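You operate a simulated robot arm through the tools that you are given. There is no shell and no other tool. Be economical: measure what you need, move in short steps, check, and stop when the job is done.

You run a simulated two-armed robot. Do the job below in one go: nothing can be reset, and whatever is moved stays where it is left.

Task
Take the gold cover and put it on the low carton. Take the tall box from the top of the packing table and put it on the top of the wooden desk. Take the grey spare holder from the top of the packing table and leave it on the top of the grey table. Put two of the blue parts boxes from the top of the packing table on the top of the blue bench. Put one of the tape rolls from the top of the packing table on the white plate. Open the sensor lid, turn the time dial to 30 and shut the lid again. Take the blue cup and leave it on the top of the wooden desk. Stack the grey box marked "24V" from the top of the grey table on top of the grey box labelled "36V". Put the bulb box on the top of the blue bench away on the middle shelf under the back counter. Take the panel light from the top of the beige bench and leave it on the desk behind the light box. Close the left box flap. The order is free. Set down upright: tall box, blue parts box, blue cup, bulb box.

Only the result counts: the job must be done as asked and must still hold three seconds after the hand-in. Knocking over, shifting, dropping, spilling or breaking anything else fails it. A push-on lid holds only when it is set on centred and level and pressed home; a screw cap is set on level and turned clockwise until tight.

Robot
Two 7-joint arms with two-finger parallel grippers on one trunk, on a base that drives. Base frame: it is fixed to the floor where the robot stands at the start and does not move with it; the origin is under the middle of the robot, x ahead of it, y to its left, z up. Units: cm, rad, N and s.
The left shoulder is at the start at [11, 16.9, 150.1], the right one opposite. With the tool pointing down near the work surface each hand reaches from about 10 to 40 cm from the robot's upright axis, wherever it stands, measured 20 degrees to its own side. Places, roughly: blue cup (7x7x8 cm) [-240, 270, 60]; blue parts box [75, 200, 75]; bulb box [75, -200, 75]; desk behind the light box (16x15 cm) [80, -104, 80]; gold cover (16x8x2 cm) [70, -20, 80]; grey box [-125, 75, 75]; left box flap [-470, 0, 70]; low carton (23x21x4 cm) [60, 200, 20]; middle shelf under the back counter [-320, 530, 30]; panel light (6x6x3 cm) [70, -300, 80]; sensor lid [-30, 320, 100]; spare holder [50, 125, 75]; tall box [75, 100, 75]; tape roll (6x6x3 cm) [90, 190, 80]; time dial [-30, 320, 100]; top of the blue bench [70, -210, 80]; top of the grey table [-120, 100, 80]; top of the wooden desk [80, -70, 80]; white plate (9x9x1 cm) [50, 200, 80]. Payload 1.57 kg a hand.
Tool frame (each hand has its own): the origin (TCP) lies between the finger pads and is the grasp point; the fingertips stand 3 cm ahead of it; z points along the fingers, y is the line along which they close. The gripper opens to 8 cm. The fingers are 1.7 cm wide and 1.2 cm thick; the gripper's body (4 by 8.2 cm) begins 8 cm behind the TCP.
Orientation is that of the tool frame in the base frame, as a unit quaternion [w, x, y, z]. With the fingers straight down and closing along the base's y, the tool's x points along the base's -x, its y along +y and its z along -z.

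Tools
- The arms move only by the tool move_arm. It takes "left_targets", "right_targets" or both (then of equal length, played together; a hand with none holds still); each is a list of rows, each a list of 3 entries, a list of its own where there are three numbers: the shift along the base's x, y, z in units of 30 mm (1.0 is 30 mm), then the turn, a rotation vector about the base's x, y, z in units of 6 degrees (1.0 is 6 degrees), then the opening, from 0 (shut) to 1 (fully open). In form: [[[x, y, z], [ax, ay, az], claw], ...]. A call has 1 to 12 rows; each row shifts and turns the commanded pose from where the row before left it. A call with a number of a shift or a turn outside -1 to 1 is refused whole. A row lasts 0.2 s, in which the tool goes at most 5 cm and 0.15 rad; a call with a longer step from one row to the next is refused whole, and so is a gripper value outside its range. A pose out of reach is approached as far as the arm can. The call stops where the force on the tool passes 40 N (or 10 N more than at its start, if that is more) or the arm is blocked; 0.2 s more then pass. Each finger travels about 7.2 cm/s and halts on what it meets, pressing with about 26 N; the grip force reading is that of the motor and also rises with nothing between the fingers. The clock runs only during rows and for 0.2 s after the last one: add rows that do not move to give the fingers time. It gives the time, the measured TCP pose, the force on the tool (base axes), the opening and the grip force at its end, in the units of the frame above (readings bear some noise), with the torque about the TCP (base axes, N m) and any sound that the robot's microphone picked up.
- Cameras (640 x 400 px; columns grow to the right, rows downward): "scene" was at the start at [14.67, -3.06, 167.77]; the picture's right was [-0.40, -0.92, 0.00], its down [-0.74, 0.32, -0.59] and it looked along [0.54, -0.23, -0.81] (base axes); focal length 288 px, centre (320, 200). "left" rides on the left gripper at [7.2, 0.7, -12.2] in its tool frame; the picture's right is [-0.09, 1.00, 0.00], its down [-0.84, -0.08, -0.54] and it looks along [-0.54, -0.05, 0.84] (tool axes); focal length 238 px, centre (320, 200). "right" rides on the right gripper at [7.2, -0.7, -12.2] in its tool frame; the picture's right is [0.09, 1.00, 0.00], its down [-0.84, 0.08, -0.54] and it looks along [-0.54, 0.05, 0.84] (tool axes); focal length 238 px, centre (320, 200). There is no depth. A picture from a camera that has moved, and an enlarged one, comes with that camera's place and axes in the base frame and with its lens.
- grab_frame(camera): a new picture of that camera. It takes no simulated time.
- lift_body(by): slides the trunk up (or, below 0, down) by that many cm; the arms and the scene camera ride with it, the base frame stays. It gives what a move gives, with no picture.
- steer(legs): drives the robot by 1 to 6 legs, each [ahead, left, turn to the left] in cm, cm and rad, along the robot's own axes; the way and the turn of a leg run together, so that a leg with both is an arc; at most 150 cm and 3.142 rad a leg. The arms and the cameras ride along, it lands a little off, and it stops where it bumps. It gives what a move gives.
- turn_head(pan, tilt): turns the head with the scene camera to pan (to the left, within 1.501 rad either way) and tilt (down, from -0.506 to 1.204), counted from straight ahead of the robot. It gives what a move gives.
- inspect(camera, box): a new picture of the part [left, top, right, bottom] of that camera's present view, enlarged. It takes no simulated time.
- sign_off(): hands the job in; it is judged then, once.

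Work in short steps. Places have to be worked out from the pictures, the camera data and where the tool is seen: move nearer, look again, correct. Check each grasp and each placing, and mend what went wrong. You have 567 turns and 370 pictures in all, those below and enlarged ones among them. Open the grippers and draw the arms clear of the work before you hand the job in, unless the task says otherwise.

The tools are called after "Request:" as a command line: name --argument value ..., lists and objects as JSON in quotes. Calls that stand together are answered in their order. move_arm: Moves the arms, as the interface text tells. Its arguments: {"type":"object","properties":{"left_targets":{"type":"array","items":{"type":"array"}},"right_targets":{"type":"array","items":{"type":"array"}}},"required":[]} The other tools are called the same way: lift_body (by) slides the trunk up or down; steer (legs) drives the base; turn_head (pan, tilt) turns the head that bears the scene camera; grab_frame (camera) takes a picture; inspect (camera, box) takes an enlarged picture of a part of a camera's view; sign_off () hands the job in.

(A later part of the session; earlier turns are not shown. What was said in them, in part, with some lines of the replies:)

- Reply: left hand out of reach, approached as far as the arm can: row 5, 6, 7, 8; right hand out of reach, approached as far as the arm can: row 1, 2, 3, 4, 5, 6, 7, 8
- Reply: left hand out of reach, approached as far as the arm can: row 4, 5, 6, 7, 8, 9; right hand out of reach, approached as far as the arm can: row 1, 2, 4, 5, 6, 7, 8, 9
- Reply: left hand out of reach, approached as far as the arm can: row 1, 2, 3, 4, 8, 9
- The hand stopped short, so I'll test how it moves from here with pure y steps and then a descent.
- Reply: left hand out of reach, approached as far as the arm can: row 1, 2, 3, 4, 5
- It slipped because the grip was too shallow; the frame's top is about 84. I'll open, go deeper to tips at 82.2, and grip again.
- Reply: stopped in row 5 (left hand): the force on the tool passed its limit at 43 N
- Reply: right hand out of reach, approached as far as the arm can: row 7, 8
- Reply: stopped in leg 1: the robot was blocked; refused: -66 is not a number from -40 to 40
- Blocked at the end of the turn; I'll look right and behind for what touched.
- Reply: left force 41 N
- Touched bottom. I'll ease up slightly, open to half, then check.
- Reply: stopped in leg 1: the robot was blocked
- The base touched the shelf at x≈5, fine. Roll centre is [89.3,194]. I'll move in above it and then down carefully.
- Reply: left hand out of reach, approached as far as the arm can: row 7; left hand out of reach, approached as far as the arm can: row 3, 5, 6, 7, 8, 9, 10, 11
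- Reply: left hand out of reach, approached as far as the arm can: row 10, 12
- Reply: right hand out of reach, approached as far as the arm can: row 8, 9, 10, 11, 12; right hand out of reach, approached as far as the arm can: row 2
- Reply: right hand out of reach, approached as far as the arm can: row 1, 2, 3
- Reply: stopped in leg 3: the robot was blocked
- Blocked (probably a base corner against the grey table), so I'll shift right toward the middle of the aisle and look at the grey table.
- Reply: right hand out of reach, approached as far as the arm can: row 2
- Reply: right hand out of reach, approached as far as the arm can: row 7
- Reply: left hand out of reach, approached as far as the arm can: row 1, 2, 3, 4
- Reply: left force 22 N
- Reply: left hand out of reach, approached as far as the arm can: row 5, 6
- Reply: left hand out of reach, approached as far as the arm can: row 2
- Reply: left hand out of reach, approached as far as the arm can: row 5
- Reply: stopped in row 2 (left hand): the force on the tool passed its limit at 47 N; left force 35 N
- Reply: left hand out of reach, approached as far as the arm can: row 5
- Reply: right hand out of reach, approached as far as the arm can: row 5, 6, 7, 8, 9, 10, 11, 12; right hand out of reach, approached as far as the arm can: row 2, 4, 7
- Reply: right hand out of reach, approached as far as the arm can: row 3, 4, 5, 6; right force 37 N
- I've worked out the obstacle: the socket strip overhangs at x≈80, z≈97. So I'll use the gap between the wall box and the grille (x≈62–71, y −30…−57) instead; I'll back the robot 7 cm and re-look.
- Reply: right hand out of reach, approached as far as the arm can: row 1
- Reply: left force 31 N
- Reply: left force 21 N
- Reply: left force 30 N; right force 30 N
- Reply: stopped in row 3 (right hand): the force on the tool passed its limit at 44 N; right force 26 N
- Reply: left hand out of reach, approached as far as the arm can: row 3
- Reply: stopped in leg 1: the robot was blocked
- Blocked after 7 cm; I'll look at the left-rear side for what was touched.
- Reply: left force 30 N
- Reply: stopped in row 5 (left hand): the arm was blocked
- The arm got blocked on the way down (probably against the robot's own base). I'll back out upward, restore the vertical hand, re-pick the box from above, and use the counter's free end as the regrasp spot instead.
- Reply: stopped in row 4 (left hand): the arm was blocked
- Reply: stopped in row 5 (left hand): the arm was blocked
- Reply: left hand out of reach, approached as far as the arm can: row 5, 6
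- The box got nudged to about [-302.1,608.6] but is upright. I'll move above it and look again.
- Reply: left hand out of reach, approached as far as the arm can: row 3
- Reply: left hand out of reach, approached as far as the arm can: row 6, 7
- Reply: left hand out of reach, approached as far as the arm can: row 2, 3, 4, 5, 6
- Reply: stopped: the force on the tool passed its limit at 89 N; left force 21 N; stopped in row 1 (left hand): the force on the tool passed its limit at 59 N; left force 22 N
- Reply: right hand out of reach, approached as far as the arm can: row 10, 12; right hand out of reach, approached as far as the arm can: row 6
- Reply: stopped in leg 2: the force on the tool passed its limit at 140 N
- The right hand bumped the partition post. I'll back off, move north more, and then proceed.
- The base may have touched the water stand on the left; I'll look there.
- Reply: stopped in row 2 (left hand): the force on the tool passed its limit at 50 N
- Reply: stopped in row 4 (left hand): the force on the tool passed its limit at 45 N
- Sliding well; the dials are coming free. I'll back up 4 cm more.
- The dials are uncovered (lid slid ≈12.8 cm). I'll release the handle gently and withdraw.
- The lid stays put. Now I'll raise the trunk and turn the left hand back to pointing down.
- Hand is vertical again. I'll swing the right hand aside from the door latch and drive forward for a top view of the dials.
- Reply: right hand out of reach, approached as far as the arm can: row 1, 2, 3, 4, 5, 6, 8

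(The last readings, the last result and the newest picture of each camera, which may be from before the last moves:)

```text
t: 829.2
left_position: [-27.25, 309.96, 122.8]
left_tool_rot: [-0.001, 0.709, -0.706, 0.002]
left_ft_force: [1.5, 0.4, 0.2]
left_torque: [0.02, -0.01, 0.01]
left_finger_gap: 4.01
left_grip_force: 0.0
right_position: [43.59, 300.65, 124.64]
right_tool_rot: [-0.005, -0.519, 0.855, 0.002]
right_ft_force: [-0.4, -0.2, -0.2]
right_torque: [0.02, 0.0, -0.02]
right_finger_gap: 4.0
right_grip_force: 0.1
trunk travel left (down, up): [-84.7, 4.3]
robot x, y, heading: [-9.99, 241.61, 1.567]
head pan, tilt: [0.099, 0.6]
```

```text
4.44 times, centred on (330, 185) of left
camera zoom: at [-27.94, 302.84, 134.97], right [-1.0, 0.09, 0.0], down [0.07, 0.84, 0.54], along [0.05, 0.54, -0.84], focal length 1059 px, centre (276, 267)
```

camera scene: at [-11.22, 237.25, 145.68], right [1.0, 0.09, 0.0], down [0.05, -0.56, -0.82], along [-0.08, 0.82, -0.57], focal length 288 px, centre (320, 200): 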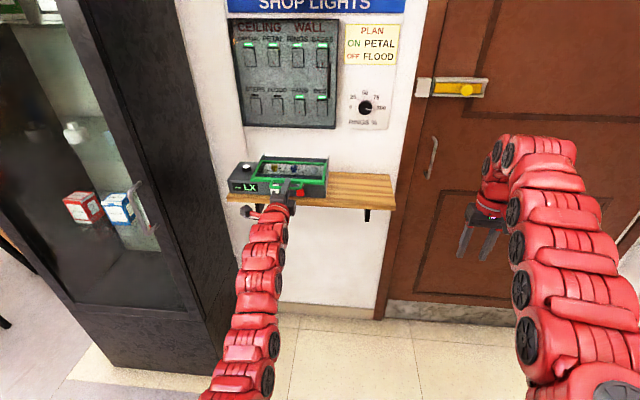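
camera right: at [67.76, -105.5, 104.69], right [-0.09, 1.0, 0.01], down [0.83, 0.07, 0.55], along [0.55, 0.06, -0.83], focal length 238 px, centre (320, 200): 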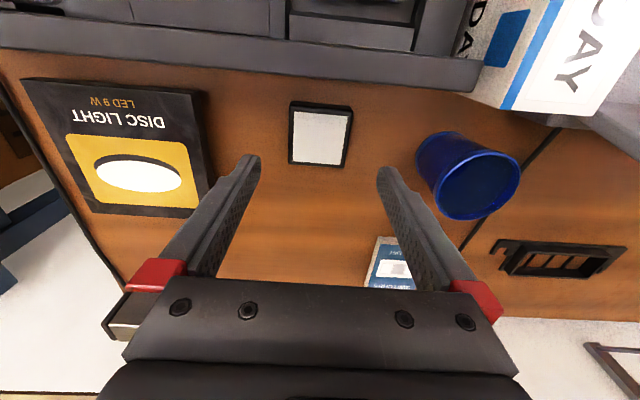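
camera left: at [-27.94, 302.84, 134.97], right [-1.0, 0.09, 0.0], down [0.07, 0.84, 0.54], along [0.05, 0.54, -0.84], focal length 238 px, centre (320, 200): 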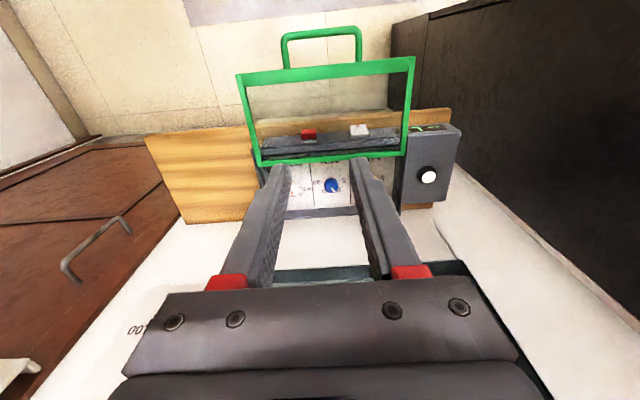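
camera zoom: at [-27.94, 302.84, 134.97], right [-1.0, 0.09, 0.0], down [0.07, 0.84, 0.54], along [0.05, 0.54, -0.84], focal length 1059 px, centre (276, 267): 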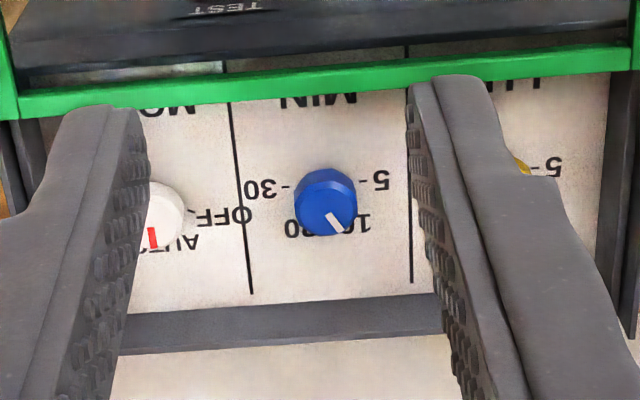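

Time dial scale: 5 at west, 10, 20, then 30 at east; it's pointing to 10 now, so it needs ≈+118° clockwise. Knob is at ≈[-28,322.6], top ≈100.5. I'll pre-turn the hand +60° and move over the knob.

Request:
move_arm --left_targets '[[[0, 0, 0], [0, 0, 1], 0.45], [[0, 0, 0], [0, 0, 1], 0.45], [[0, 0, 0], [0, 0, 1], 0.45], [[0, 0, 0], [0, 0, 1], 0.45], [[0, 0, 0], [0, 0, 1], 0.45], [[0, 0, 0], [0, 0, 1], 0.45], [[0, 0, 0], [0, 0, 1], 0.45], [[0, 0, 0], [0, 0, 1], 0.45], [[0, 0, 0], [0, 0, 1], 0.45], [[0, 0, 0], [0, 0, 1], 0.45]]'

Request:
steer --legs '[[12, 0, 0]]'

Request:
grab_frame --camera "left"

```text
t: 831.4
left_position: [-27.18, 310.09, 122.75]
left_tool_rot: [-0.001, 0.967, -0.255, 0.002]
left_ft_force: [1.1, 0.9, 0.1]
left_torque: [-0.03, -0.02, 0.0]
left_finger_gap: 3.62
left_grip_force: 0.0
right_position: [43.6, 300.73, 124.49]
right_tool_rot: [-0.007, -0.52, 0.854, 0.001]
right_ft_force: [0.3, -0.1, -0.1]
right_torque: [0.0, 0.03, 0.01]
right_finger_gap: 4.0
right_grip_force: 0.0
trunk travel left (down, up): [-84.7, 4.3]
robot x, y, heading: [-10.1, 241.44, 1.56]
head pan, tilt: [0.099, 0.6]
```

```text
t: 832.5
left_position: [-27.11, 317.66, 122.58]
left_tool_rot: [0.005, 0.966, -0.258, 0.005]
left_ft_force: [0.4, 1.0, 0.3]
left_torque: [-0.02, 0.02, 0.01]
left_finger_gap: 3.57
left_grip_force: 0.1
right_position: [42.92, 309.36, 124.88]
right_tool_rot: [-0.005, -0.524, 0.852, 0.004]
right_ft_force: [1.1, 0.1, 0.2]
right_torque: [0.01, -0.02, 0.01]
right_finger_gap: 3.98
right_grip_force: 0.0
trunk travel left (down, up): [-84.7, 4.3]
robot x, y, heading: [-10.24, 250.34, 1.571]
head pan, tilt: [0.099, 0.6]
stopped in leg 1: the robot was blocked; the commanded pose is now the measured one
```

```text
114 pictures are left
camera left: at [-21.33, 313.66, 134.79], right [-0.58, -0.82, 0.01], down [-0.69, 0.49, 0.53], along [-0.44, 0.3, -0.85], focal length 238 px, centre (320, 200)
```

left: 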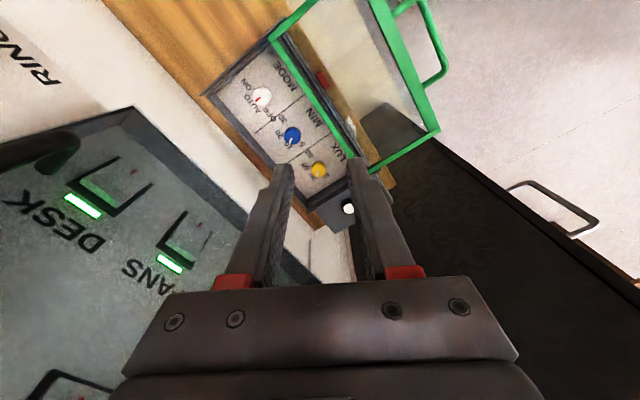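

Something above (probably the wall lantern) stopped the wrist. I'll back off, lower the trunk 13 cm, and approach underneath it.

Request:
steer --legs '[[-7, 0, 0]]'

Request:
lift_body --by -13

Request:
steer --legs '[[6, 0, 0]]'

Request:
grab_frame --camera "left"

Request:
turn_head --pan 0.25 --tilt 0.5

Request:
grab_frame --camera "scene"

```text
t: 833.5
left_position: [-27.02, 312.27, 121.72]
left_tool_rot: [0.011, 0.966, -0.258, 0.007]
left_ft_force: [-0.2, -0.2, -0.5]
left_torque: [-0.05, 0.04, -0.02]
left_finger_gap: 3.62
left_grip_force: 0.0
right_position: [43.09, 303.9, 124.09]
right_tool_rot: [-0.008, -0.524, 0.852, 0.0]
right_ft_force: [-0.1, 0.3, -0.1]
right_torque: [-0.02, -0.02, 0.02]
right_finger_gap: 4.0
right_grip_force: 0.2
trunk travel left (down, up): [-84.7, 4.3]
robot x, y, heading: [-10.2, 243.17, 1.569]
head pan, tilt: [0.099, 0.6]
```

```text
t: 835.1
left_position: [-27.18, 311.78, 109.06]
left_tool_rot: [0.009, 0.966, -0.257, 0.005]
left_ft_force: [-0.8, -1.0, -0.3]
left_torque: [-0.04, 0.0, 0.0]
left_finger_gap: 3.6
left_grip_force: 0.1
right_position: [43.11, 303.23, 111.5]
right_tool_rot: [-0.007, -0.524, 0.852, 0.001]
right_ft_force: [-0.9, 0.6, -0.4]
right_torque: [-0.03, -0.01, -0.04]
right_finger_gap: 3.99
right_grip_force: 0.0
trunk travel left (down, up): [-71.7, 17.3]
robot x, y, heading: [-10.35, 243.52, 1.566]
head pan, tilt: [0.099, 0.6]
```

```text
t: 836.1
left_position: [-27.09, 317.48, 109.15]
left_tool_rot: [0.007, 0.966, -0.258, 0.007]
left_ft_force: [-0.1, 0.7, 0.1]
left_torque: [0.03, 0.02, 0.02]
left_finger_gap: 3.6
left_grip_force: 0.0
right_position: [43.2, 309.05, 111.58]
right_tool_rot: [-0.007, -0.524, 0.852, 0.002]
right_ft_force: [0.0, 0.2, -0.8]
right_torque: [-0.01, 0.01, -0.01]
right_finger_gap: 4.01
right_grip_force: 0.2
trunk travel left (down, up): [-71.7, 17.3]
robot x, y, heading: [-9.83, 249.84, 1.568]
head pan, tilt: [0.099, 0.6]
```

```text
113 pictures are left
camera left: at [-21.28, 313.55, 121.44], right [-0.58, -0.82, 0.01], down [-0.69, 0.49, 0.53], along [-0.44, 0.3, -0.85], focal length 238 px, centre (320, 200)
```

left: 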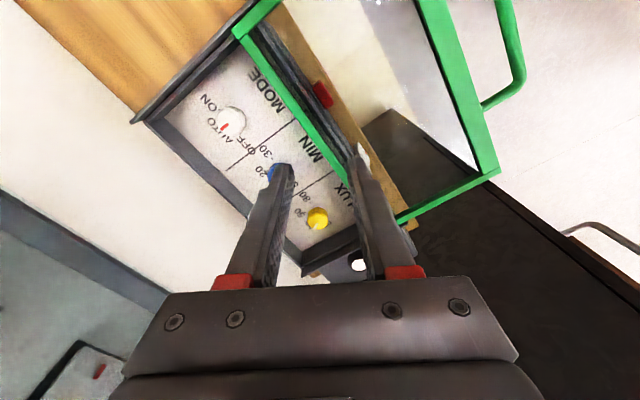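

```text
t: 836.8
left_position: [-27.09, 317.74, 109.13]
left_tool_rot: [0.009, 0.966, -0.258, 0.006]
left_ft_force: [0.0, 0.6, 0.0]
left_torque: [-0.02, 0.02, -0.01]
left_finger_gap: 3.61
left_grip_force: 0.0
right_position: [43.21, 309.41, 111.33]
right_tool_rot: [-0.008, -0.524, 0.852, 0.001]
right_ft_force: [0.4, 0.0, 0.8]
right_torque: [-0.02, -0.01, 0.04]
right_finger_gap: 4.01
right_grip_force: 0.1
trunk travel left (down, up): [-71.7, 17.3]
robot x, y, heading: [-9.96, 249.44, 1.565]
head pan, tilt: [0.25, 0.499]
```

```text
112 pictures are left
camera scene: at [-12.35, 266.46, 161.61], right [0.97, 0.24, 0.0], down [0.12, -0.47, -0.88], along [-0.21, 0.85, -0.48], focal length 288 px, centre (320, 200)
```

scene: 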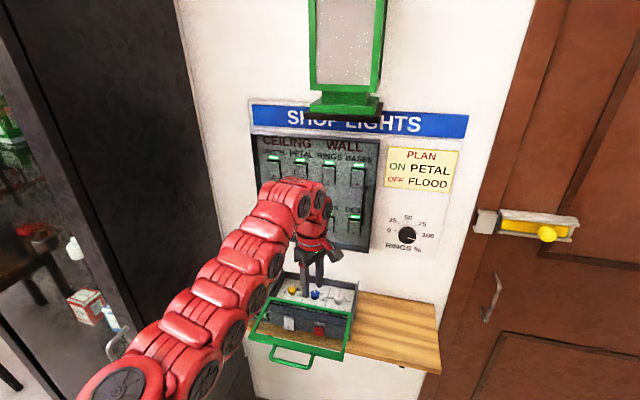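

The knob is at ≈[-27.8,322.8]. I'll creep the robot forward 4 cm.

Request:
steer --legs '[[4, 0, 0]]'

Request:
move_arm --left_targets '[[[-0.1, 0.2, 0], [0, 0, 0], 0.45], [[-0.1, 0.15, 0], [0, 0, 0], 0.45]]'

Request:
grab_frame --camera "left"

```text
t: 837.7
left_position: [-27.15, 321.32, 109.34]
left_tool_rot: [0.007, 0.966, -0.258, 0.006]
left_ft_force: [0.2, 0.6, -0.5]
left_torque: [0.05, 0.02, 0.0]
left_finger_gap: 3.62
left_grip_force: 0.0
right_position: [43.16, 312.98, 111.63]
right_tool_rot: [-0.005, -0.524, 0.852, 0.003]
right_ft_force: [0.0, 0.5, -0.1]
right_torque: [0.03, 0.03, -0.04]
right_finger_gap: 3.99
right_grip_force: 0.1
trunk travel left (down, up): [-71.7, 17.3]
robot x, y, heading: [-10.1, 253.79, 1.568]
head pan, tilt: [0.25, 0.499]
```

```text
t: 838.3
left_position: [-27.73, 322.72, 109.12]
left_tool_rot: [0.008, 0.966, -0.257, 0.006]
left_ft_force: [-0.3, 0.5, 0.3]
left_torque: [0.0, -0.01, -0.01]
left_finger_gap: 3.59
left_grip_force: 0.1
right_position: [43.23, 313.13, 111.42]
right_tool_rot: [-0.007, -0.524, 0.852, 0.002]
right_ft_force: [0.4, -1.1, -0.3]
right_torque: [-0.02, 0.0, 0.0]
right_finger_gap: 3.98
right_grip_force: 0.0
trunk travel left (down, up): [-71.7, 17.3]
robot x, y, heading: [-10.01, 253.51, 1.571]
head pan, tilt: [0.25, 0.499]
```

```text
111 pictures are left
camera left: at [-21.91, 318.75, 121.36], right [-0.58, -0.82, 0.01], down [-0.69, 0.49, 0.53], along [-0.44, 0.3, -0.85], focal length 238 px, centre (320, 200)
```

left: 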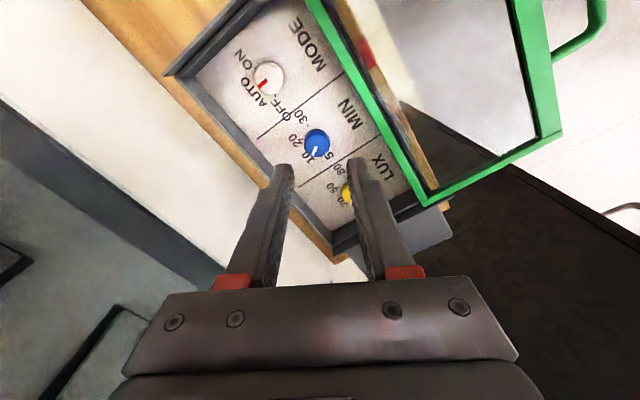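

Knob nearly centred; correct +0.35 in y and descend in stages.

Request:
move_arm --left_targets '[[[0, 0.12, -0.5], [0, 0, 0], 0.45], [[0, 0, -0.6], [0, 0, 0], 0.45], [[0, 0, -0.5], [0, 0, 0], 0.45]]'

Request:
inspect --camera "left" --box '[220, 90, 420, 290]'

```text
t: 839.1
left_position: [-27.78, 322.91, 104.41]
left_tool_rot: [0.01, 0.966, -0.258, 0.006]
left_ft_force: [0.3, 0.6, 0.2]
left_torque: [0.0, -0.01, -0.01]
left_finger_gap: 3.59
left_grip_force: 0.2
right_position: [43.16, 313.16, 111.51]
right_tool_rot: [-0.007, -0.524, 0.852, 0.002]
right_ft_force: [-0.1, 0.0, 0.5]
right_torque: [-0.01, -0.01, 0.03]
right_finger_gap: 4.01
right_grip_force: 0.0
trunk travel left (down, up): [-71.7, 17.3]
robot x, y, heading: [-10.09, 253.71, 1.569]
head pan, tilt: [0.25, 0.499]
```

```text
2.00 times, centred on (320, 190) of left
camera zoom: at [-21.84, 318.98, 116.59], right [-0.58, -0.82, 0.01], down [-0.69, 0.49, 0.53], along [-0.44, 0.29, -0.85], focal length 477 px, centre (320, 220)
```

zoom: 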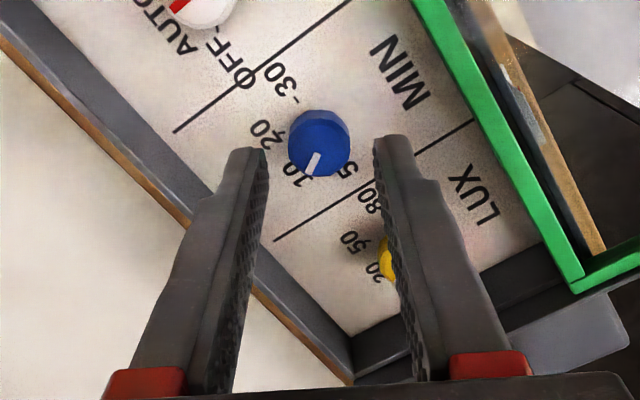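

Perfectly centred; pointer is at 10. Descend 2.2 cm and close on the knob.

Request:
move_arm --left_targets '[[[0, 0, -0.4], [0, 0, 0], 0.45], [[0, 0, -0.33], [0, 0, 0], 0.45]]'

Request:
inspect --camera "left" --box '[220, 90, 420, 290]'

```text
t: 839.7
left_position: [-27.74, 322.82, 102.1]
left_tool_rot: [0.009, 0.966, -0.257, 0.007]
left_ft_force: [0.2, 0.8, -0.2]
left_torque: [0.02, 0.01, 0.01]
left_finger_gap: 3.62
left_grip_force: 0.1
right_position: [43.19, 313.24, 111.47]
right_tool_rot: [-0.007, -0.524, 0.852, 0.002]
right_ft_force: [0.0, -0.2, 1.1]
right_torque: [0.01, 0.02, -0.05]
right_finger_gap: 4.0
right_grip_force: 0.0
trunk travel left (down, up): [-71.7, 17.3]
robot x, y, heading: [-9.73, 253.5, 1.57]
head pan, tilt: [0.25, 0.499]
```

```text
2.00 times, centred on (320, 190) of left
camera zoom: at [-21.86, 319.02, 114.4], right [-0.58, -0.82, 0.01], down [-0.69, 0.49, 0.53], along [-0.44, 0.3, -0.85], focal length 477 px, centre (320, 220)
```

zoom: 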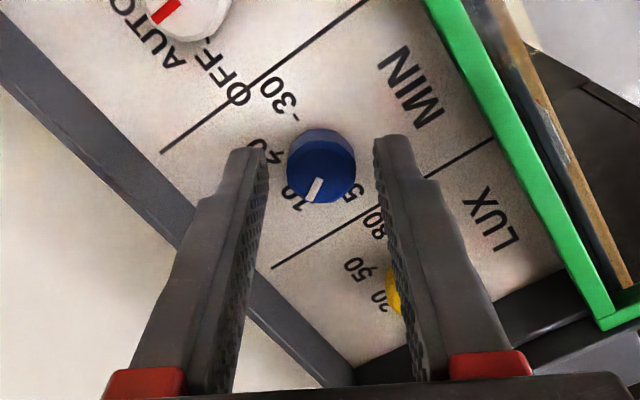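

Tips are around the knob without contact. Closing.

Request:
move_arm --left_targets '[[[0, 0, 0], [0, 0, 0], 0.25], [[0, 0, 0], [0, 0, 0], 0.1], [[0, 0, 0], [0, 0, 0], 0], [[0, 0, 0], [0, 0, 0], 0]]'

Request:
inspect --camera "left" --box '[220, 90, 420, 290]'

```text
t: 840.7
left_position: [-27.63, 322.94, 102.07]
left_tool_rot: [0.009, 0.966, -0.257, 0.005]
left_ft_force: [0.2, 1.0, 1.3]
left_torque: [0.24, -0.06, -0.03]
left_finger_gap: 2.37
left_grip_force: 36.3
right_position: [43.2, 313.19, 111.4]
right_tool_rot: [-0.008, -0.524, 0.852, 0.001]
right_ft_force: [0.8, -0.1, -0.5]
right_torque: [0.02, 0.01, 0.02]
right_finger_gap: 4.02
right_grip_force: 0.1
trunk travel left (down, up): [-71.7, 17.3]
robot x, y, heading: [-10.22, 253.71, 1.571]
head pan, tilt: [0.25, 0.499]
```

```text
2.00 times, centred on (320, 190) of left
camera zoom: at [-21.87, 319.01, 114.41], right [-0.58, -0.82, 0.01], down [-0.69, 0.49, 0.53], along [-0.44, 0.3, -0.85], focal length 477 px, centre (320, 220)
```

zoom: 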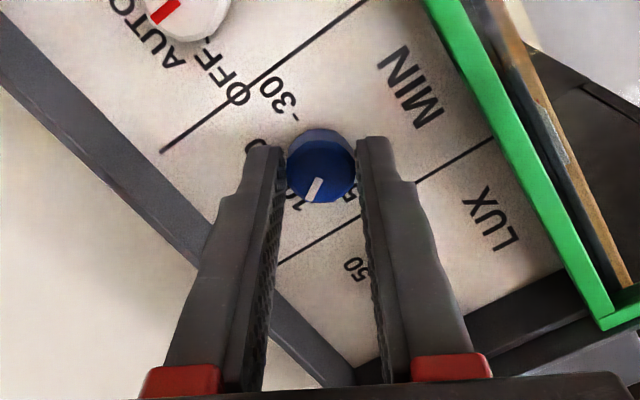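

Knob gripped. Pointer bearing ≈129°, target "30" ≈0–3°. I'll rotate clockwise 72° first.

Request:
move_arm --left_targets '[[[0, 0, 0], [0, 0, -1], 0], [[0, 0, 0], [0, 0, -1], 0], [[0, 0, 0], [0, 0, -1], 0], [[0, 0, 0], [0, 0, -1], 0], [[0, 0, 0], [0, 0, -1], 0], [[0, 0, 0], [0, 0, -1], 0], [[0, 0, 0], [0, 0, -1], 0], [[0, 0, 0], [0, 0, -1], 0], [[0, 0, 0], [0, 0, -1], 0], [[0, 0, 0], [0, 0, -1], 0], [[0, 0, 0], [0, 0, -1], 0], [[0, 0, 0], [0, 0, -1], 0]]'

Request:
inspect --camera "left" --box '[220, 90, 420, 290]'

```text
t: 843.3
left_position: [-27.86, 322.68, 102.15]
left_tool_rot: [-0.009, -0.63, 0.776, 0.0]
left_ft_force: [-13.7, -15.4, -1.8]
left_torque: [-0.78, 0.39, -0.01]
left_finger_gap: 2.38
left_grip_force: 35.3
right_position: [42.99, 312.98, 111.71]
right_tool_rot: [-0.005, -0.524, 0.852, 0.002]
right_ft_force: [0.5, 0.2, -0.3]
right_torque: [0.01, 0.02, 0.01]
right_finger_gap: 4.0
right_grip_force: 0.0
trunk travel left (down, up): [-71.7, 17.3]
robot x, y, heading: [-9.98, 253.13, 1.569]
head pan, tilt: [0.25, 0.499]
```

```text
2.00 times, centred on (320, 190) of left
camera zoom: at [-29.92, 316.03, 114.42], right [-0.96, 0.3, 0.01], down [0.26, 0.81, 0.53], along [0.15, 0.51, -0.85], focal length 477 px, centre (320, 220)
```

zoom: 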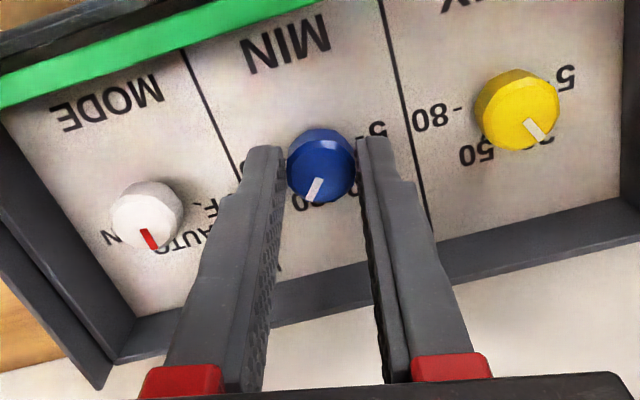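

It turns with the hand (now ≈20). I'll continue 54° more, relaxing the small sideways strain.

Request:
move_arm --left_targets '[[[-0.05, -0.06, 0], [0, 0, -1], 0], [[0, 0, 0], [0, 0, -1], 0], [[0, 0, 0], [0, 0, -1], 0], [[0, 0, 0], [0, 0, -1], 0], [[0, 0, 0], [0, 0, -1], 0], [[0, 0, 0], [0, 0, -1], 0], [[0, 0, 0], [0, 0, -1], 0], [[0, 0, 0], [0, 0, -1], 0], [[0, 0, 0], [0, 0, -0.8], 0]]'

Request:
inspect --camera "left" --box '[220, 90, 420, 290]'

```text
t: 845.3
left_position: [-28.11, 322.97, 102.1]
left_tool_rot: [-0.009, -0.218, 0.976, 0.006]
left_ft_force: [-17.9, 11.2, 8.3]
left_torque: [0.27, 0.25, 0.07]
left_finger_gap: 2.34
left_grip_force: 35.9
right_position: [43.05, 313.11, 111.47]
right_tool_rot: [-0.007, -0.524, 0.852, 0.001]
right_ft_force: [-0.6, -0.2, -0.4]
right_torque: [0.01, -0.02, 0.0]
right_finger_gap: 4.0
right_grip_force: 0.1
trunk travel left (down, up): [-71.7, 17.3]
robot x, y, heading: [-10.22, 253.68, 1.571]
head pan, tilt: [0.25, 0.499]
```

```text
2.00 times, centred on (320, 190) of left
camera zoom: at [-34.68, 320.34, 114.39], right [-0.34, 0.94, 0.01], down [0.8, 0.28, 0.53], along [0.49, 0.19, -0.85], focal length 477 px, centre (320, 220)
```

zoom: 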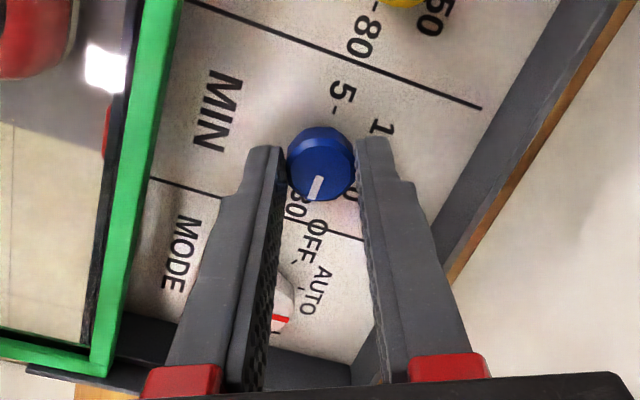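

Pointer bearing is now ≈4°, at "30". I'll open, rise, and read it without obstruction.

Request:
move_arm --left_targets '[[[0, 0, 0], [0, 0, 0], 0.3], [[0, 0, 0], [0, 0, 0], 0.45], [[0, 0, 0], [0, 0, 0], 0.45], [[0, 0, 0.5], [0, 0, 0], 0.45], [[0, 0, 0.7], [0, 0, 0], 0.45]]'

Request:
inspect --camera "left" --box '[240, 100, 400, 240]'

```text
t: 846.5
left_position: [-27.9, 322.81, 105.68]
left_tool_rot: [-0.009, -0.219, 0.976, 0.005]
left_ft_force: [0.3, 0.7, 0.3]
left_torque: [-0.02, 0.0, -0.01]
left_finger_gap: 3.61
left_grip_force: 0.0
right_position: [43.21, 313.18, 111.35]
right_tool_rot: [-0.006, -0.525, 0.851, 0.002]
right_ft_force: [0.1, -0.1, -0.2]
right_torque: [0.02, -0.02, 0.03]
right_finger_gap: 4.0
right_grip_force: 0.0
trunk travel left (down, up): [-71.7, 17.3]
robot x, y, heading: [-9.96, 253.35, 1.569]
head pan, tilt: [0.25, 0.499]
```

```text
2.86 times, centred on (320, 170) of left
camera zoom: at [-34.37, 320.22, 117.99], right [-0.34, 0.94, 0.01], down [0.8, 0.28, 0.53], along [0.49, 0.19, -0.85], focal length 681 px, centre (320, 286)
```

zoom: 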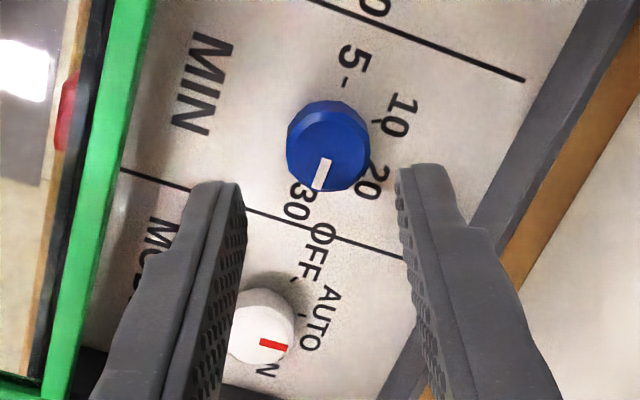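

Pointer is ≈4° short of the 30 tick. I'll regrip and nudge 4.5° more.

Request:
move_arm --left_targets '[[[0, 0, -0.7], [0, 0, 0], 0.45], [[0, 0, -0.5], [0, 0, 0], 0.45], [[0, 0, 0], [0, 0, 0], 0.2], [[0, 0, 0], [0, 0, 0], 0], [[0, 0, 0], [0, 0, 0], 0], [[0, 0, 0], [0, 0, -0.4], 0], [[0, 0, 0], [0, 0, -0.4], 0], [[0, 0, 0], [0, 0, 0], 0], [[0, 0, 0], [0, 0, 0], 0.45], [[0, 0, 0], [0, 0, 0], 0.45], [[0, 0, 0.5], [0, 0, 0], 0.45], [[0, 0, 0.7], [0, 0, 0], 0.45]]'

Request:
inspect --camera "left" --box '[240, 100, 400, 240]'

```text
t: 849.1
left_position: [-27.86, 322.63, 105.71]
left_tool_rot: [-0.01, -0.178, 0.984, 0.006]
left_ft_force: [0.8, 0.5, -0.3]
left_torque: [0.0, 0.01, 0.02]
left_finger_gap: 3.57
left_grip_force: 0.0
right_position: [43.31, 313.17, 111.56]
right_tool_rot: [-0.006, -0.524, 0.852, 0.003]
right_ft_force: [-0.7, 0.5, -0.5]
right_torque: [-0.02, 0.0, 0.0]
right_finger_gap: 4.0
right_grip_force: 0.2
trunk travel left (down, up): [-71.7, 17.3]
robot x, y, heading: [-10.36, 253.77, 1.571]
head pan, tilt: [0.25, 0.499]
```

```text
2.86 times, centred on (320, 170) of left
camera zoom: at [-34.6, 320.77, 118.03], right [-0.26, 0.97, 0.01], down [0.82, 0.22, 0.53], along [0.51, 0.15, -0.85], focal length 681 px, centre (320, 286)
```

zoom: 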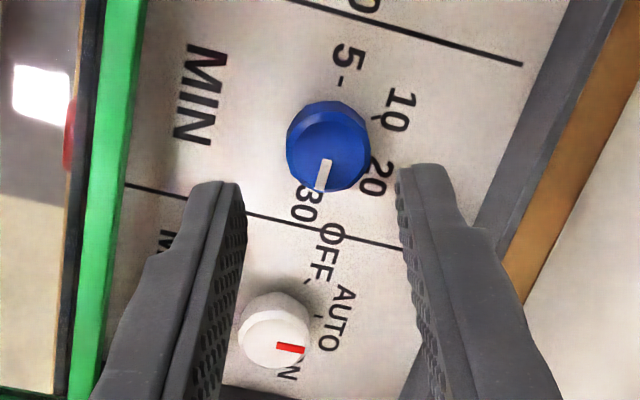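

By careful geometry the pointer bears ≈+1°, on the 30 mark (it barely moved on the last nudge, so it's likely at its stop). Now back out and prepare to shut the lid.

Request:
move_arm --left_targets '[[[0, 0, 0.6], [0, 0, 0.5], 0.4], [[0, -0.2, 0.6], [0, 0, 0.5], 0.4]]'

Request:
steer --legs '[[-30, 0, 0], [-19, 0, 0]]'

Request:
move_arm --left_targets '[[[0, 0, 0], [0, 0, 1], 0.4], [[0, 0, 0], [0, 0, 1], 0.4], [[0, 0, 0], [0, 0, 1], 0.4], [[0, 0, 0], [0, 0, 1], 0.4], [[0, 0, 0], [0, 0, 1], 0.4], [[0, 0, 0], [0, 0, 1], 0.4], [[0, 0, 0], [0, 0, 1], 0.4], [[0, 0, 0], [0, 0, 1], 0.4], [[0, 0, 0], [0, 0, 1], 0.4], [[0, 0, 0], [0, 0, 1], 0.4]]'

Request:
lift_body --by -14

```text
t: 849.7
left_position: [-27.93, 322.17, 109.53]
left_tool_rot: [-0.009, -0.23, 0.973, 0.005]
left_ft_force: [0.6, -0.7, -0.2]
left_torque: [0.0, 0.0, 0.03]
left_finger_gap: 3.21
left_grip_force: 0.0
right_position: [43.22, 313.05, 111.52]
right_tool_rot: [-0.006, -0.524, 0.852, 0.002]
right_ft_force: [0.3, 0.6, 0.7]
right_torque: [-0.01, 0.0, -0.03]
right_finger_gap: 4.0
right_grip_force: 0.1
trunk travel left (down, up): [-71.7, 17.3]
robot x, y, heading: [-10.17, 253.57, 1.565]
head pan, tilt: [0.25, 0.499]
```

```text
t: 852.9
left_position: [-27.9, 272.9, 109.36]
left_tool_rot: [-0.009, -0.229, 0.973, 0.005]
left_ft_force: [0.3, 0.2, 0.1]
left_torque: [0.02, 0.0, 0.03]
left_finger_gap: 3.18
left_grip_force: 0.1
right_position: [42.95, 264.12, 111.39]
right_tool_rot: [-0.007, -0.524, 0.852, 0.003]
right_ft_force: [0.5, 0.1, 0.4]
right_torque: [0.0, -0.01, 0.01]
right_finger_gap: 4.01
right_grip_force: 0.0
trunk travel left (down, up): [-71.7, 17.3]
robot x, y, heading: [-10.0, 204.34, 1.569]
head pan, tilt: [0.25, 0.499]
```

```text
t: 855.1
left_position: [-28.16, 272.97, 109.47]
left_tool_rot: [-0.011, -0.687, 0.727, -0.001]
left_ft_force: [0.0, 0.3, -0.6]
left_torque: [0.0, -0.02, 0.01]
left_finger_gap: 3.19
left_grip_force: 0.1
right_position: [43.1, 264.02, 111.44]
right_tool_rot: [-0.007, -0.525, 0.851, 0.002]
right_ft_force: [-0.4, -0.1, 0.5]
right_torque: [-0.03, -0.02, 0.0]
right_finger_gap: 4.0
right_grip_force: 0.0
trunk travel left (down, up): [-71.7, 17.3]
robot x, y, heading: [-9.9, 204.43, 1.575]
head pan, tilt: [0.25, 0.499]
```

```text
t: 856.7
left_position: [-28.0, 272.91, 95.4]
left_tool_rot: [-0.01, -0.686, 0.728, -0.001]
left_ft_force: [0.6, -0.3, 0.8]
left_torque: [0.0, -0.01, -0.01]
left_finger_gap: 3.21
left_grip_force: 0.0
right_position: [42.92, 264.02, 97.42]
right_tool_rot: [-0.006, -0.524, 0.851, 0.001]
right_ft_force: [0.6, 0.3, 0.2]
right_torque: [-0.04, -0.02, 0.0]
right_finger_gap: 4.0
right_grip_force: 0.0
trunk travel left (down, up): [-57.7, 31.3]
robot x, y, heading: [-10.23, 204.62, 1.572]
head pan, tilt: [0.25, 0.499]
```

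Re-orient the left hand to horizontal (as before).

Request:
move_arm --left_targets '[[[0, 0.5, 0.2], [0.8, 0.8, -0.8], 0.3], [[0, 0.5, 0.2], [0.8, 0.8, -0.8], 0.3], [[0, 0.5, 0.2], [0.8, 0.8, -0.8], 0.3], [[0, 0.5, 0.2], [0.8, 0.8, -0.8], 0.3], [[0, 0.5, 0.2], [0.8, 0.8, -0.8], 0.3], [[0, 0.5, 0.2], [0.8, 0.8, -0.8], 0.3], [[0, 0.5, 0.2], [0.8, 0.8, -0.8], 0.3], [[0, 0.4, 0.1], [0.8, 0.8, -0.8], 0.3], [[0, 0.3, 0.1], [0.8, 0.8, -0.8], 0.3], [[0, 0.3, 0.1], [0.8, 0.8, -0.8], 0.3], [[0, 0.2, 0.1], [0.8, 0.8, -0.8], 0.3], [[0, 0.2, 0], [0.8, 0.8, -0.8], 0.3]]'

```text
t: 859.3
left_position: [-28.14, 287.57, 100.79]
left_tool_rot: [-0.027, -0.125, 0.767, 0.628]
left_ft_force: [0.6, -0.3, -0.2]
left_torque: [-0.02, -0.01, 0.04]
left_finger_gap: 2.42
left_grip_force: 0.0
right_position: [43.01, 264.05, 97.46]
right_tool_rot: [-0.008, -0.525, 0.851, 0.001]
right_ft_force: [-0.6, -0.5, 0.1]
right_torque: [0.03, -0.04, -0.03]
right_finger_gap: 4.0
right_grip_force: 0.0
trunk travel left (down, up): [-57.7, 31.3]
robot x, y, heading: [-10.05, 204.51, 1.568]
head pan, tilt: [0.25, 0.499]
```

Final alignment, then view the handle.

Request:
move_arm --left_targets '[[[0.07, 0.1, 0], [0.63, 0.44, -0.68], 0.3], [[0.07, 0.1, 0], [0.63, 0.44, -0.68], 0.3], [[0.07, 0.1, 0], [0.63, 0.44, -0.68], 0.3]]'

Request:
grab_frame --camera "left"

Request:
turn_head --pan 0.1 --tilt 0.6

Request:
inspect --camera "scene" --box '[225, 120, 345, 225]'

```text
t: 860.1
left_position: [-27.53, 288.49, 100.7]
left_tool_rot: [0.002, -0.002, 0.707, 0.707]
left_ft_force: [-0.3, 0.0, -0.5]
left_torque: [0.0, 0.02, -0.02]
left_finger_gap: 2.41
left_grip_force: 0.0
right_position: [43.08, 264.04, 97.61]
right_tool_rot: [-0.007, -0.525, 0.851, 0.001]
right_ft_force: [-0.2, 0.1, 0.0]
right_torque: [0.01, -0.02, 0.02]
right_finger_gap: 4.0
right_grip_force: 0.1
trunk travel left (down, up): [-57.7, 31.3]
robot x, y, heading: [-10.24, 204.22, 1.572]
head pan, tilt: [0.25, 0.499]
```

```text
103 pictures are left
camera left: at [-34.67, 276.31, 101.31], right [0.09, 0.0, 1.0], down [0.84, -0.54, -0.07], along [0.54, 0.84, -0.05], focal length 238 px, centre (320, 200)
```

left: 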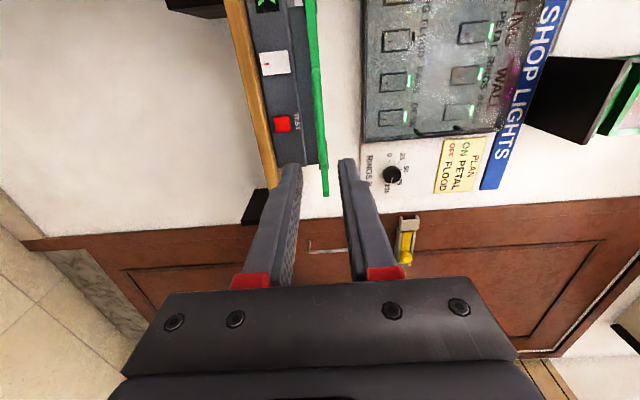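

```text
t: 860.8
left_position: [-27.47, 288.6, 100.8]
left_tool_rot: [0.0, -0.002, 0.706, 0.708]
left_ft_force: [1.0, 0.5, 0.3]
left_torque: [0.01, -0.01, -0.03]
left_finger_gap: 2.39
left_grip_force: 0.0
right_position: [43.04, 264.11, 97.36]
right_tool_rot: [-0.007, -0.525, 0.851, 0.001]
right_ft_force: [-0.7, 0.6, -0.1]
right_torque: [0.01, 0.02, -0.01]
right_finger_gap: 4.03
right_grip_force: 0.1
trunk travel left (down, up): [-57.7, 31.3]
robot x, y, heading: [-10.07, 204.24, 1.569]
head pan, tilt: [0.099, 0.6]
```

```text
3.81 times, centred on (285, 172) of scene
camera zoom: at [-11.08, 220.93, 146.73], right [0.99, 0.1, 0.0], down [0.06, -0.56, -0.83], along [-0.08, 0.82, -0.56], focal length 1099 px, centre (453, 305)
```

zoom: 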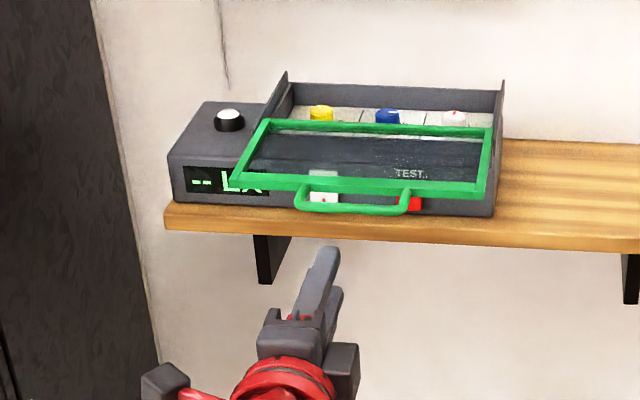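

Everything in place. I'll advance so the bar comes between the fingers (drive 8, then small steps).

Request:
steer --legs '[[8, 0, 0]]'

Request:
inspect --camera "left" --box '[230, 0, 400, 250]'

```text
t: 861.9
left_position: [-27.37, 296.44, 100.84]
left_tool_rot: [0.002, -0.001, 0.707, 0.707]
left_ft_force: [-0.9, -0.7, 0.4]
left_torque: [0.06, 0.02, -0.03]
left_finger_gap: 2.4
left_grip_force: 0.1
right_position: [43.03, 272.03, 97.43]
right_tool_rot: [-0.007, -0.525, 0.851, 0.002]
right_ft_force: [-0.2, -0.2, -1.3]
right_torque: [-0.02, -0.01, 0.01]
right_finger_gap: 4.02
right_grip_force: 0.1
trunk travel left (down, up): [-57.7, 31.3]
robot x, y, heading: [-10.14, 211.82, 1.57]
head pan, tilt: [0.099, 0.6]
```

```text
1.60 times, centred on (315, 125) of left
camera zoom: at [-34.65, 284.31, 101.3], right [0.09, 0.0, 1.0], down [0.84, -0.54, -0.07], along [0.54, 0.84, -0.05], focal length 381 px, centre (328, 320)
```

zoom: 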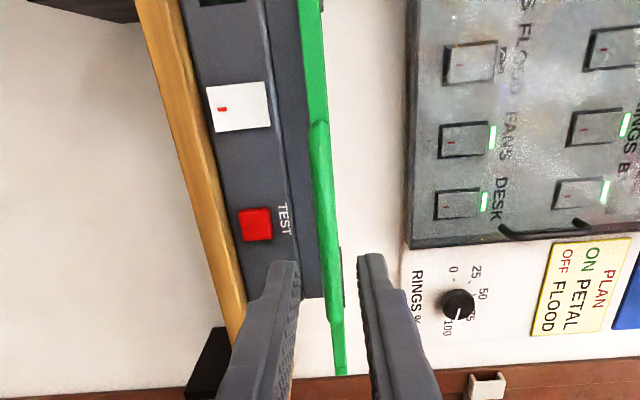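

The bar is at the right height. Advance 3.5 cm and close on it.

Request:
move_arm --left_targets '[[[0, 0.4, 0], [0, 0, 0], 0.3], [[0, 0.4, 0], [0, 0, 0], 0.3], [[0, 0.35, 0], [0, 0, 0], 0.3], [[0, 0, 0], [0, 0, 0], 0.1], [[0, 0, 0], [0, 0, 0], 0], [[0, 0, 0], [0, 0, 0], 0]]'

Request:
inspect --camera "left" --box '[230, 0, 400, 250]'

```text
t: 863.3
left_position: [-27.52, 299.89, 100.82]
left_tool_rot: [0.002, -0.002, 0.707, 0.707]
left_ft_force: [-1.2, -1.3, -1.8]
left_torque: [-0.03, 0.12, 0.09]
left_finger_gap: 0.85
left_grip_force: 27.1
right_position: [43.02, 271.82, 97.4]
right_tool_rot: [-0.007, -0.525, 0.851, 0.001]
right_ft_force: [-0.4, 0.5, -0.8]
right_torque: [0.01, -0.02, -0.01]
right_finger_gap: 4.0
right_grip_force: 0.1
trunk travel left (down, up): [-57.7, 31.3]
robot x, y, heading: [-9.77, 211.97, 1.569]
head pan, tilt: [0.099, 0.6]
```

```text
1.60 times, centred on (315, 125) of left
camera zoom: at [-34.65, 287.69, 101.31], right [0.09, 0.0, 1.0], down [0.84, -0.54, -0.07], along [0.54, 0.84, -0.05], focal length 381 px, centre (328, 320)
```

zoom: 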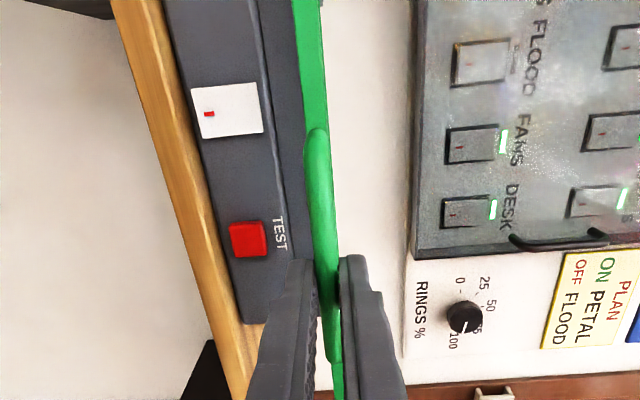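

Gripped again (0.85). Push the lid shut by driving forward, 9 cm first.

Request:
steer --legs '[[9, 0, 0]]'

Request:
move_arm --left_targets '[[[0, 0.3, 0], [0, 0, 0], 0], [[0, 0.3, 0], [0, 0, 0], 0], [[0, 0.3, 0], [0, 0, 0], 0]]'

Request:
inspect --camera "scene" --box '[225, 140, 345, 245]'

```text
t: 864.4
left_position: [-27.52, 309.09, 100.77]
left_tool_rot: [0.002, -0.002, 0.707, 0.707]
left_ft_force: [-4.2, -0.8, 0.5]
left_torque: [-0.06, 0.12, -0.69]
left_finger_gap: 0.85
left_grip_force: 27.4
right_position: [42.95, 280.97, 97.45]
right_tool_rot: [-0.007, -0.524, 0.852, 0.001]
right_ft_force: [0.4, -0.2, 0.6]
right_torque: [-0.06, -0.02, 0.01]
right_finger_gap: 3.99
right_grip_force: 0.0
trunk travel left (down, up): [-57.7, 31.3]
robot x, y, heading: [-9.93, 221.4, 1.567]
head pan, tilt: [0.099, 0.6]
```

```text
t: 865.2
left_position: [-27.59, 311.49, 100.7]
left_tool_rot: [0.001, -0.002, 0.707, 0.707]
left_ft_force: [-0.7, -21.5, -9.8]
left_torque: [-0.19, 0.17, 0.01]
left_finger_gap: 0.88
left_grip_force: 27.3
right_position: [42.96, 280.85, 97.51]
right_tool_rot: [-0.006, -0.524, 0.852, 0.002]
right_ft_force: [0.1, -0.5, 0.0]
right_torque: [-0.01, 0.02, 0.02]
right_finger_gap: 3.97
right_grip_force: 0.1
trunk travel left (down, up): [-57.7, 31.3]
robot x, y, heading: [-10.0, 221.26, 1.574]
head pan, tilt: [0.099, 0.6]
```

```text
3.81 times, centred on (285, 192) of scene
camera zoom: at [-11.14, 237.61, 146.73], right [0.99, 0.1, 0.0], down [0.06, -0.56, -0.83], along [-0.08, 0.82, -0.56], focal length 1099 px, centre (453, 229)
```

zoom: 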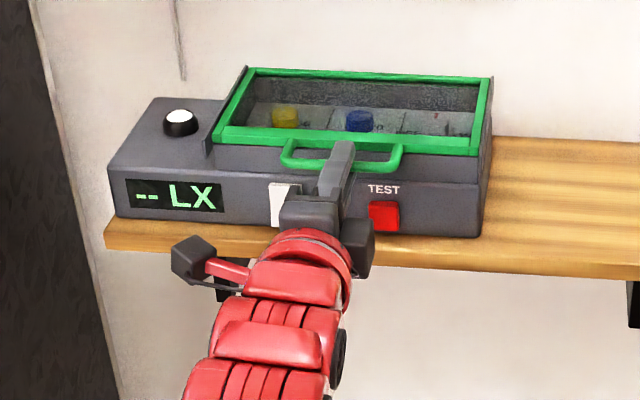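

Almost shut (21 N resistance at y=311.5; original closed position ≈312.7). I'll push a bit more.

Request:
move_arm --left_targets '[[[0, 0.12, 0], [0, 0, 0], 0], [[0, 0.12, 0], [0, 0, 0], 0], [[0, 0.1, 0], [0, 0, 0], 0]]'

Request:
inspect --camera "scene" --box '[225, 140, 345, 245]'

```text
t: 866.0
left_position: [-27.33, 312.56, 100.71]
left_tool_rot: [0.001, -0.001, 0.707, 0.707]
left_ft_force: [0.5, -27.2, -17.4]
left_torque: [-0.13, 0.45, -0.07]
left_finger_gap: 0.94
left_grip_force: 27.2
right_position: [42.94, 280.78, 97.48]
right_tool_rot: [-0.007, -0.525, 0.851, 0.002]
right_ft_force: [-1.4, -0.5, -0.5]
right_torque: [-0.02, -0.01, 0.0]
right_finger_gap: 3.99
right_grip_force: 0.1
trunk travel left (down, up): [-57.7, 31.3]
robot x, y, heading: [-10.32, 220.96, 1.567]
head pan, tilt: [0.099, 0.6]
```

```text
3.81 times, centred on (285, 192) of scene
camera zoom: at [-11.12, 237.73, 146.73], right [1.0, 0.1, 0.0], down [0.06, -0.56, -0.83], along [-0.08, 0.82, -0.56], focal length 1099 px, centre (453, 229)
```

zoom: 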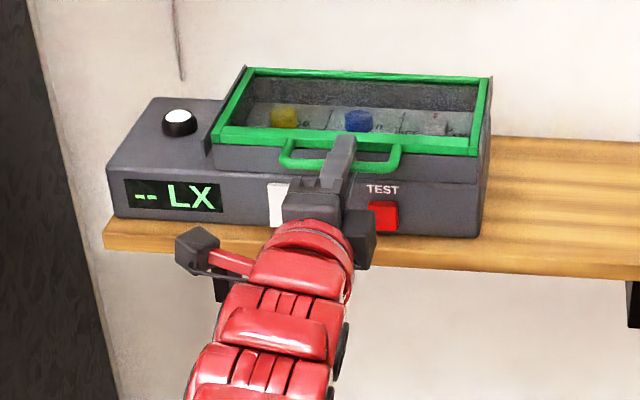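

The lid is against its end stop, fully shut like at the start. Release and withdraw.

Request:
move_arm --left_targets '[[[0, -0.05, 0], [0, 0, 0], 0], [[0, 0, 0], [0, 0, 0], 0.3], [[0, 0, 0], [0, 0, 0], 0.35], [[0, -0.4, 0], [0, 0, 0], 0.35], [[0, -0.6, 0], [0, 0, 0], 0.35]]'

Request:
steer --legs '[[-16, 0, 0]]'

Request:
inspect --camera "scene" --box '[225, 120, 345, 225]'

```text
t: 867.2
left_position: [-27.27, 309.35, 100.91]
left_tool_rot: [0.001, -0.001, 0.705, 0.709]
left_ft_force: [0.7, -0.2, -0.8]
left_torque: [-0.02, -0.01, -0.04]
left_finger_gap: 2.8
left_grip_force: 0.0
right_position: [43.14, 280.78, 97.38]
right_tool_rot: [-0.007, -0.525, 0.851, 0.002]
right_ft_force: [0.4, 0.2, 1.3]
right_torque: [0.02, 0.03, 0.0]
right_finger_gap: 3.98
right_grip_force: 0.1
trunk travel left (down, up): [-57.7, 31.3]
robot x, y, heading: [-10.19, 221.4, 1.571]
head pan, tilt: [0.099, 0.6]
```

```text
t: 868.6
left_position: [-27.6, 293.35, 100.94]
left_tool_rot: [0.0, -0.002, 0.706, 0.708]
left_ft_force: [0.3, -0.2, 0.6]
left_torque: [-0.04, -0.03, 0.04]
left_finger_gap: 2.81
left_grip_force: 0.1
right_position: [42.97, 264.93, 97.36]
right_tool_rot: [-0.006, -0.526, 0.851, 0.002]
right_ft_force: [0.1, -0.1, 0.0]
right_torque: [-0.01, -0.01, 0.04]
right_finger_gap: 4.01
right_grip_force: 0.0
trunk travel left (down, up): [-57.7, 31.3]
robot x, y, heading: [-10.27, 205.15, 1.576]
head pan, tilt: [0.099, 0.6]
```

```text
3.81 times, centred on (285, 172) of scene
camera zoom: at [-11.08, 221.72, 146.74], right [0.99, 0.1, 0.0], down [0.06, -0.56, -0.83], along [-0.08, 0.82, -0.56], focal length 1099 px, centre (453, 305)
```

zoom: 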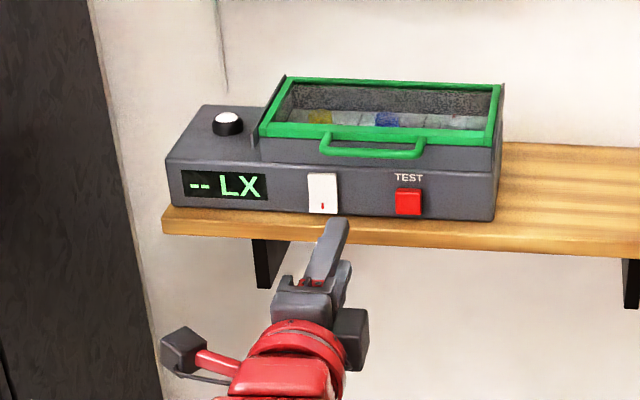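

The lid is shut. Before handing in, I'll check the water stand that I passed closely.

Request:
move_arm --left_targets '[[[0, 0, 0], [0, 0, 0], 1], [[0, 0, 0], [0, 0, 0], 1]]' --right_targets '[[[0, 0, 0], [0, 0, 0], 1], [[0, 0, 0], [0, 0, 0], 1]]'

Request:
steer --legs '[[-10, 0, 0]]'

Request:
turn_head --pan 1.35 --tilt 0.3

Request:
grab_frame --camera "scene"

```text
t: 869.2
left_position: [-27.47, 293.37, 100.98]
left_tool_rot: [0.001, -0.001, 0.706, 0.708]
left_ft_force: [-0.5, -0.8, -0.3]
left_torque: [-0.01, -0.03, -0.04]
left_finger_gap: 7.97
left_grip_force: 0.1
right_position: [42.98, 265.03, 97.47]
right_tool_rot: [-0.006, -0.525, 0.851, 0.002]
right_ft_force: [-0.6, -0.1, -0.3]
right_torque: [-0.01, 0.01, -0.02]
right_finger_gap: 8.02
right_grip_force: 0.0
trunk travel left (down, up): [-57.7, 31.3]
robot x, y, heading: [-10.19, 205.08, 1.57]
head pan, tilt: [0.099, 0.6]
```

```text
t: 870.4
left_position: [-27.53, 283.46, 100.97]
left_tool_rot: [0.001, -0.002, 0.706, 0.708]
left_ft_force: [0.3, 0.8, -0.5]
left_torque: [0.01, 0.01, 0.0]
left_finger_gap: 8.01
left_grip_force: 0.0
right_position: [43.02, 255.05, 97.43]
right_tool_rot: [-0.006, -0.526, 0.851, 0.003]
right_ft_force: [0.1, 0.4, 0.6]
right_torque: [-0.02, 0.01, 0.01]
right_finger_gap: 7.99
right_grip_force: 0.0
trunk travel left (down, up): [-57.7, 31.3]
robot x, y, heading: [-10.11, 194.87, 1.572]
head pan, tilt: [0.099, 0.6]
```

```text
t: 871.8
left_position: [-27.52, 283.45, 100.9]
left_tool_rot: [0.001, -0.002, 0.706, 0.708]
left_ft_force: [0.5, 0.2, 0.2]
left_torque: [0.01, 0.02, 0.02]
left_finger_gap: 8.01
left_grip_force: 0.0
right_position: [42.99, 254.96, 97.53]
right_tool_rot: [-0.007, -0.526, 0.85, 0.003]
right_ft_force: [-0.4, 0.1, 0.2]
right_torque: [-0.03, 0.03, 0.02]
right_finger_gap: 7.98
right_grip_force: 0.0
trunk travel left (down, up): [-57.7, 31.3]
robot x, y, heading: [-10.04, 195.19, 1.57]
head pan, tilt: [1.349, 0.3]
```

```text
96 pictures are left
camera scene: at [-19.3, 205.17, 149.48], right [0.22, 0.98, 0.0], down [0.29, -0.07, -0.96], along [-0.93, 0.21, -0.3], focal length 288 px, centre (320, 200)
```

scene: 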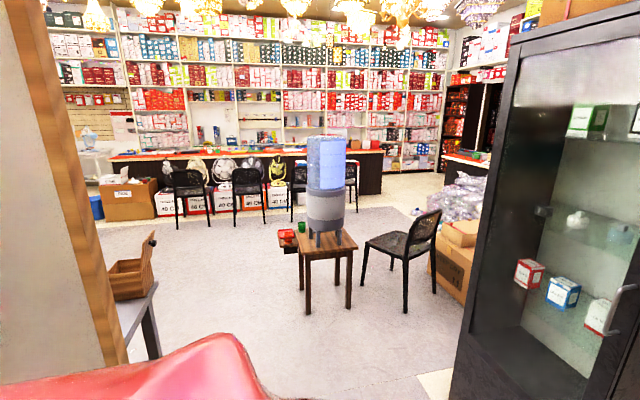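

The stand is intact. One more glance at the packing table from here.

Request:
turn_head --pan -1.45 --tilt 0.55

Request:
grab_frame --camera "scene"

```text
t: 874.3
left_position: [-27.52, 283.4, 100.78]
left_tool_rot: [0.0, -0.002, 0.706, 0.708]
left_ft_force: [-0.2, 0.2, 0.8]
left_torque: [-0.02, 0.02, -0.02]
left_finger_gap: 7.97
left_grip_force: 0.1
right_position: [43.01, 255.14, 97.51]
right_tool_rot: [-0.007, -0.526, 0.85, 0.002]
right_ft_force: [0.4, 0.1, -0.7]
right_torque: [0.01, 0.0, -0.02]
right_finger_gap: 8.04
right_grip_force: 0.0
trunk travel left (down, up): [-57.7, 31.3]
robot x, y, heading: [-10.37, 195.0, 1.57]
head pan, tilt: [-1.45, 0.55]
```

```text
95 pictures are left
camera scene: at [-1.28, 204.21, 147.18], right [0.12, -0.99, 0.0], down [-0.52, -0.06, -0.85], along [0.85, 0.1, -0.52], focal length 288 px, centre (320, 200)
```

scene: 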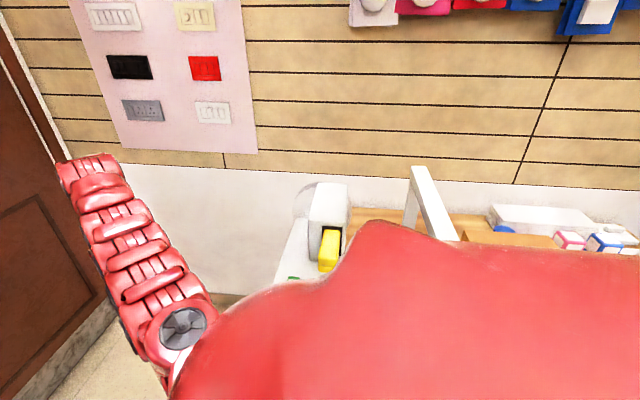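

All tasks are checked, the grippers are open and the arms are clear, so I'm handing in.

Request:
sign_off

```text
The job is handed in.
```

I did all eleven parts of the job and handed it in, with both grippers open and the arms drawn clear.

- **Bumps:** while driving I stopped against the partition wall twice, the second time with about 140 N on the right hand. I also brushed the packing table, the area by the little bags at the back counter, and probably the water stand. Everything I looked at afterwards was standing normally, but I did not recheck every spot.
- **Time dial:** it sits on the 30 mark to within about 3°. It barely moved on the last nudge, so it is probably at its stop.
- **Panel light:** it sits at about [76, -105], near the front edge of the desk area behind the light box as I estimated it.
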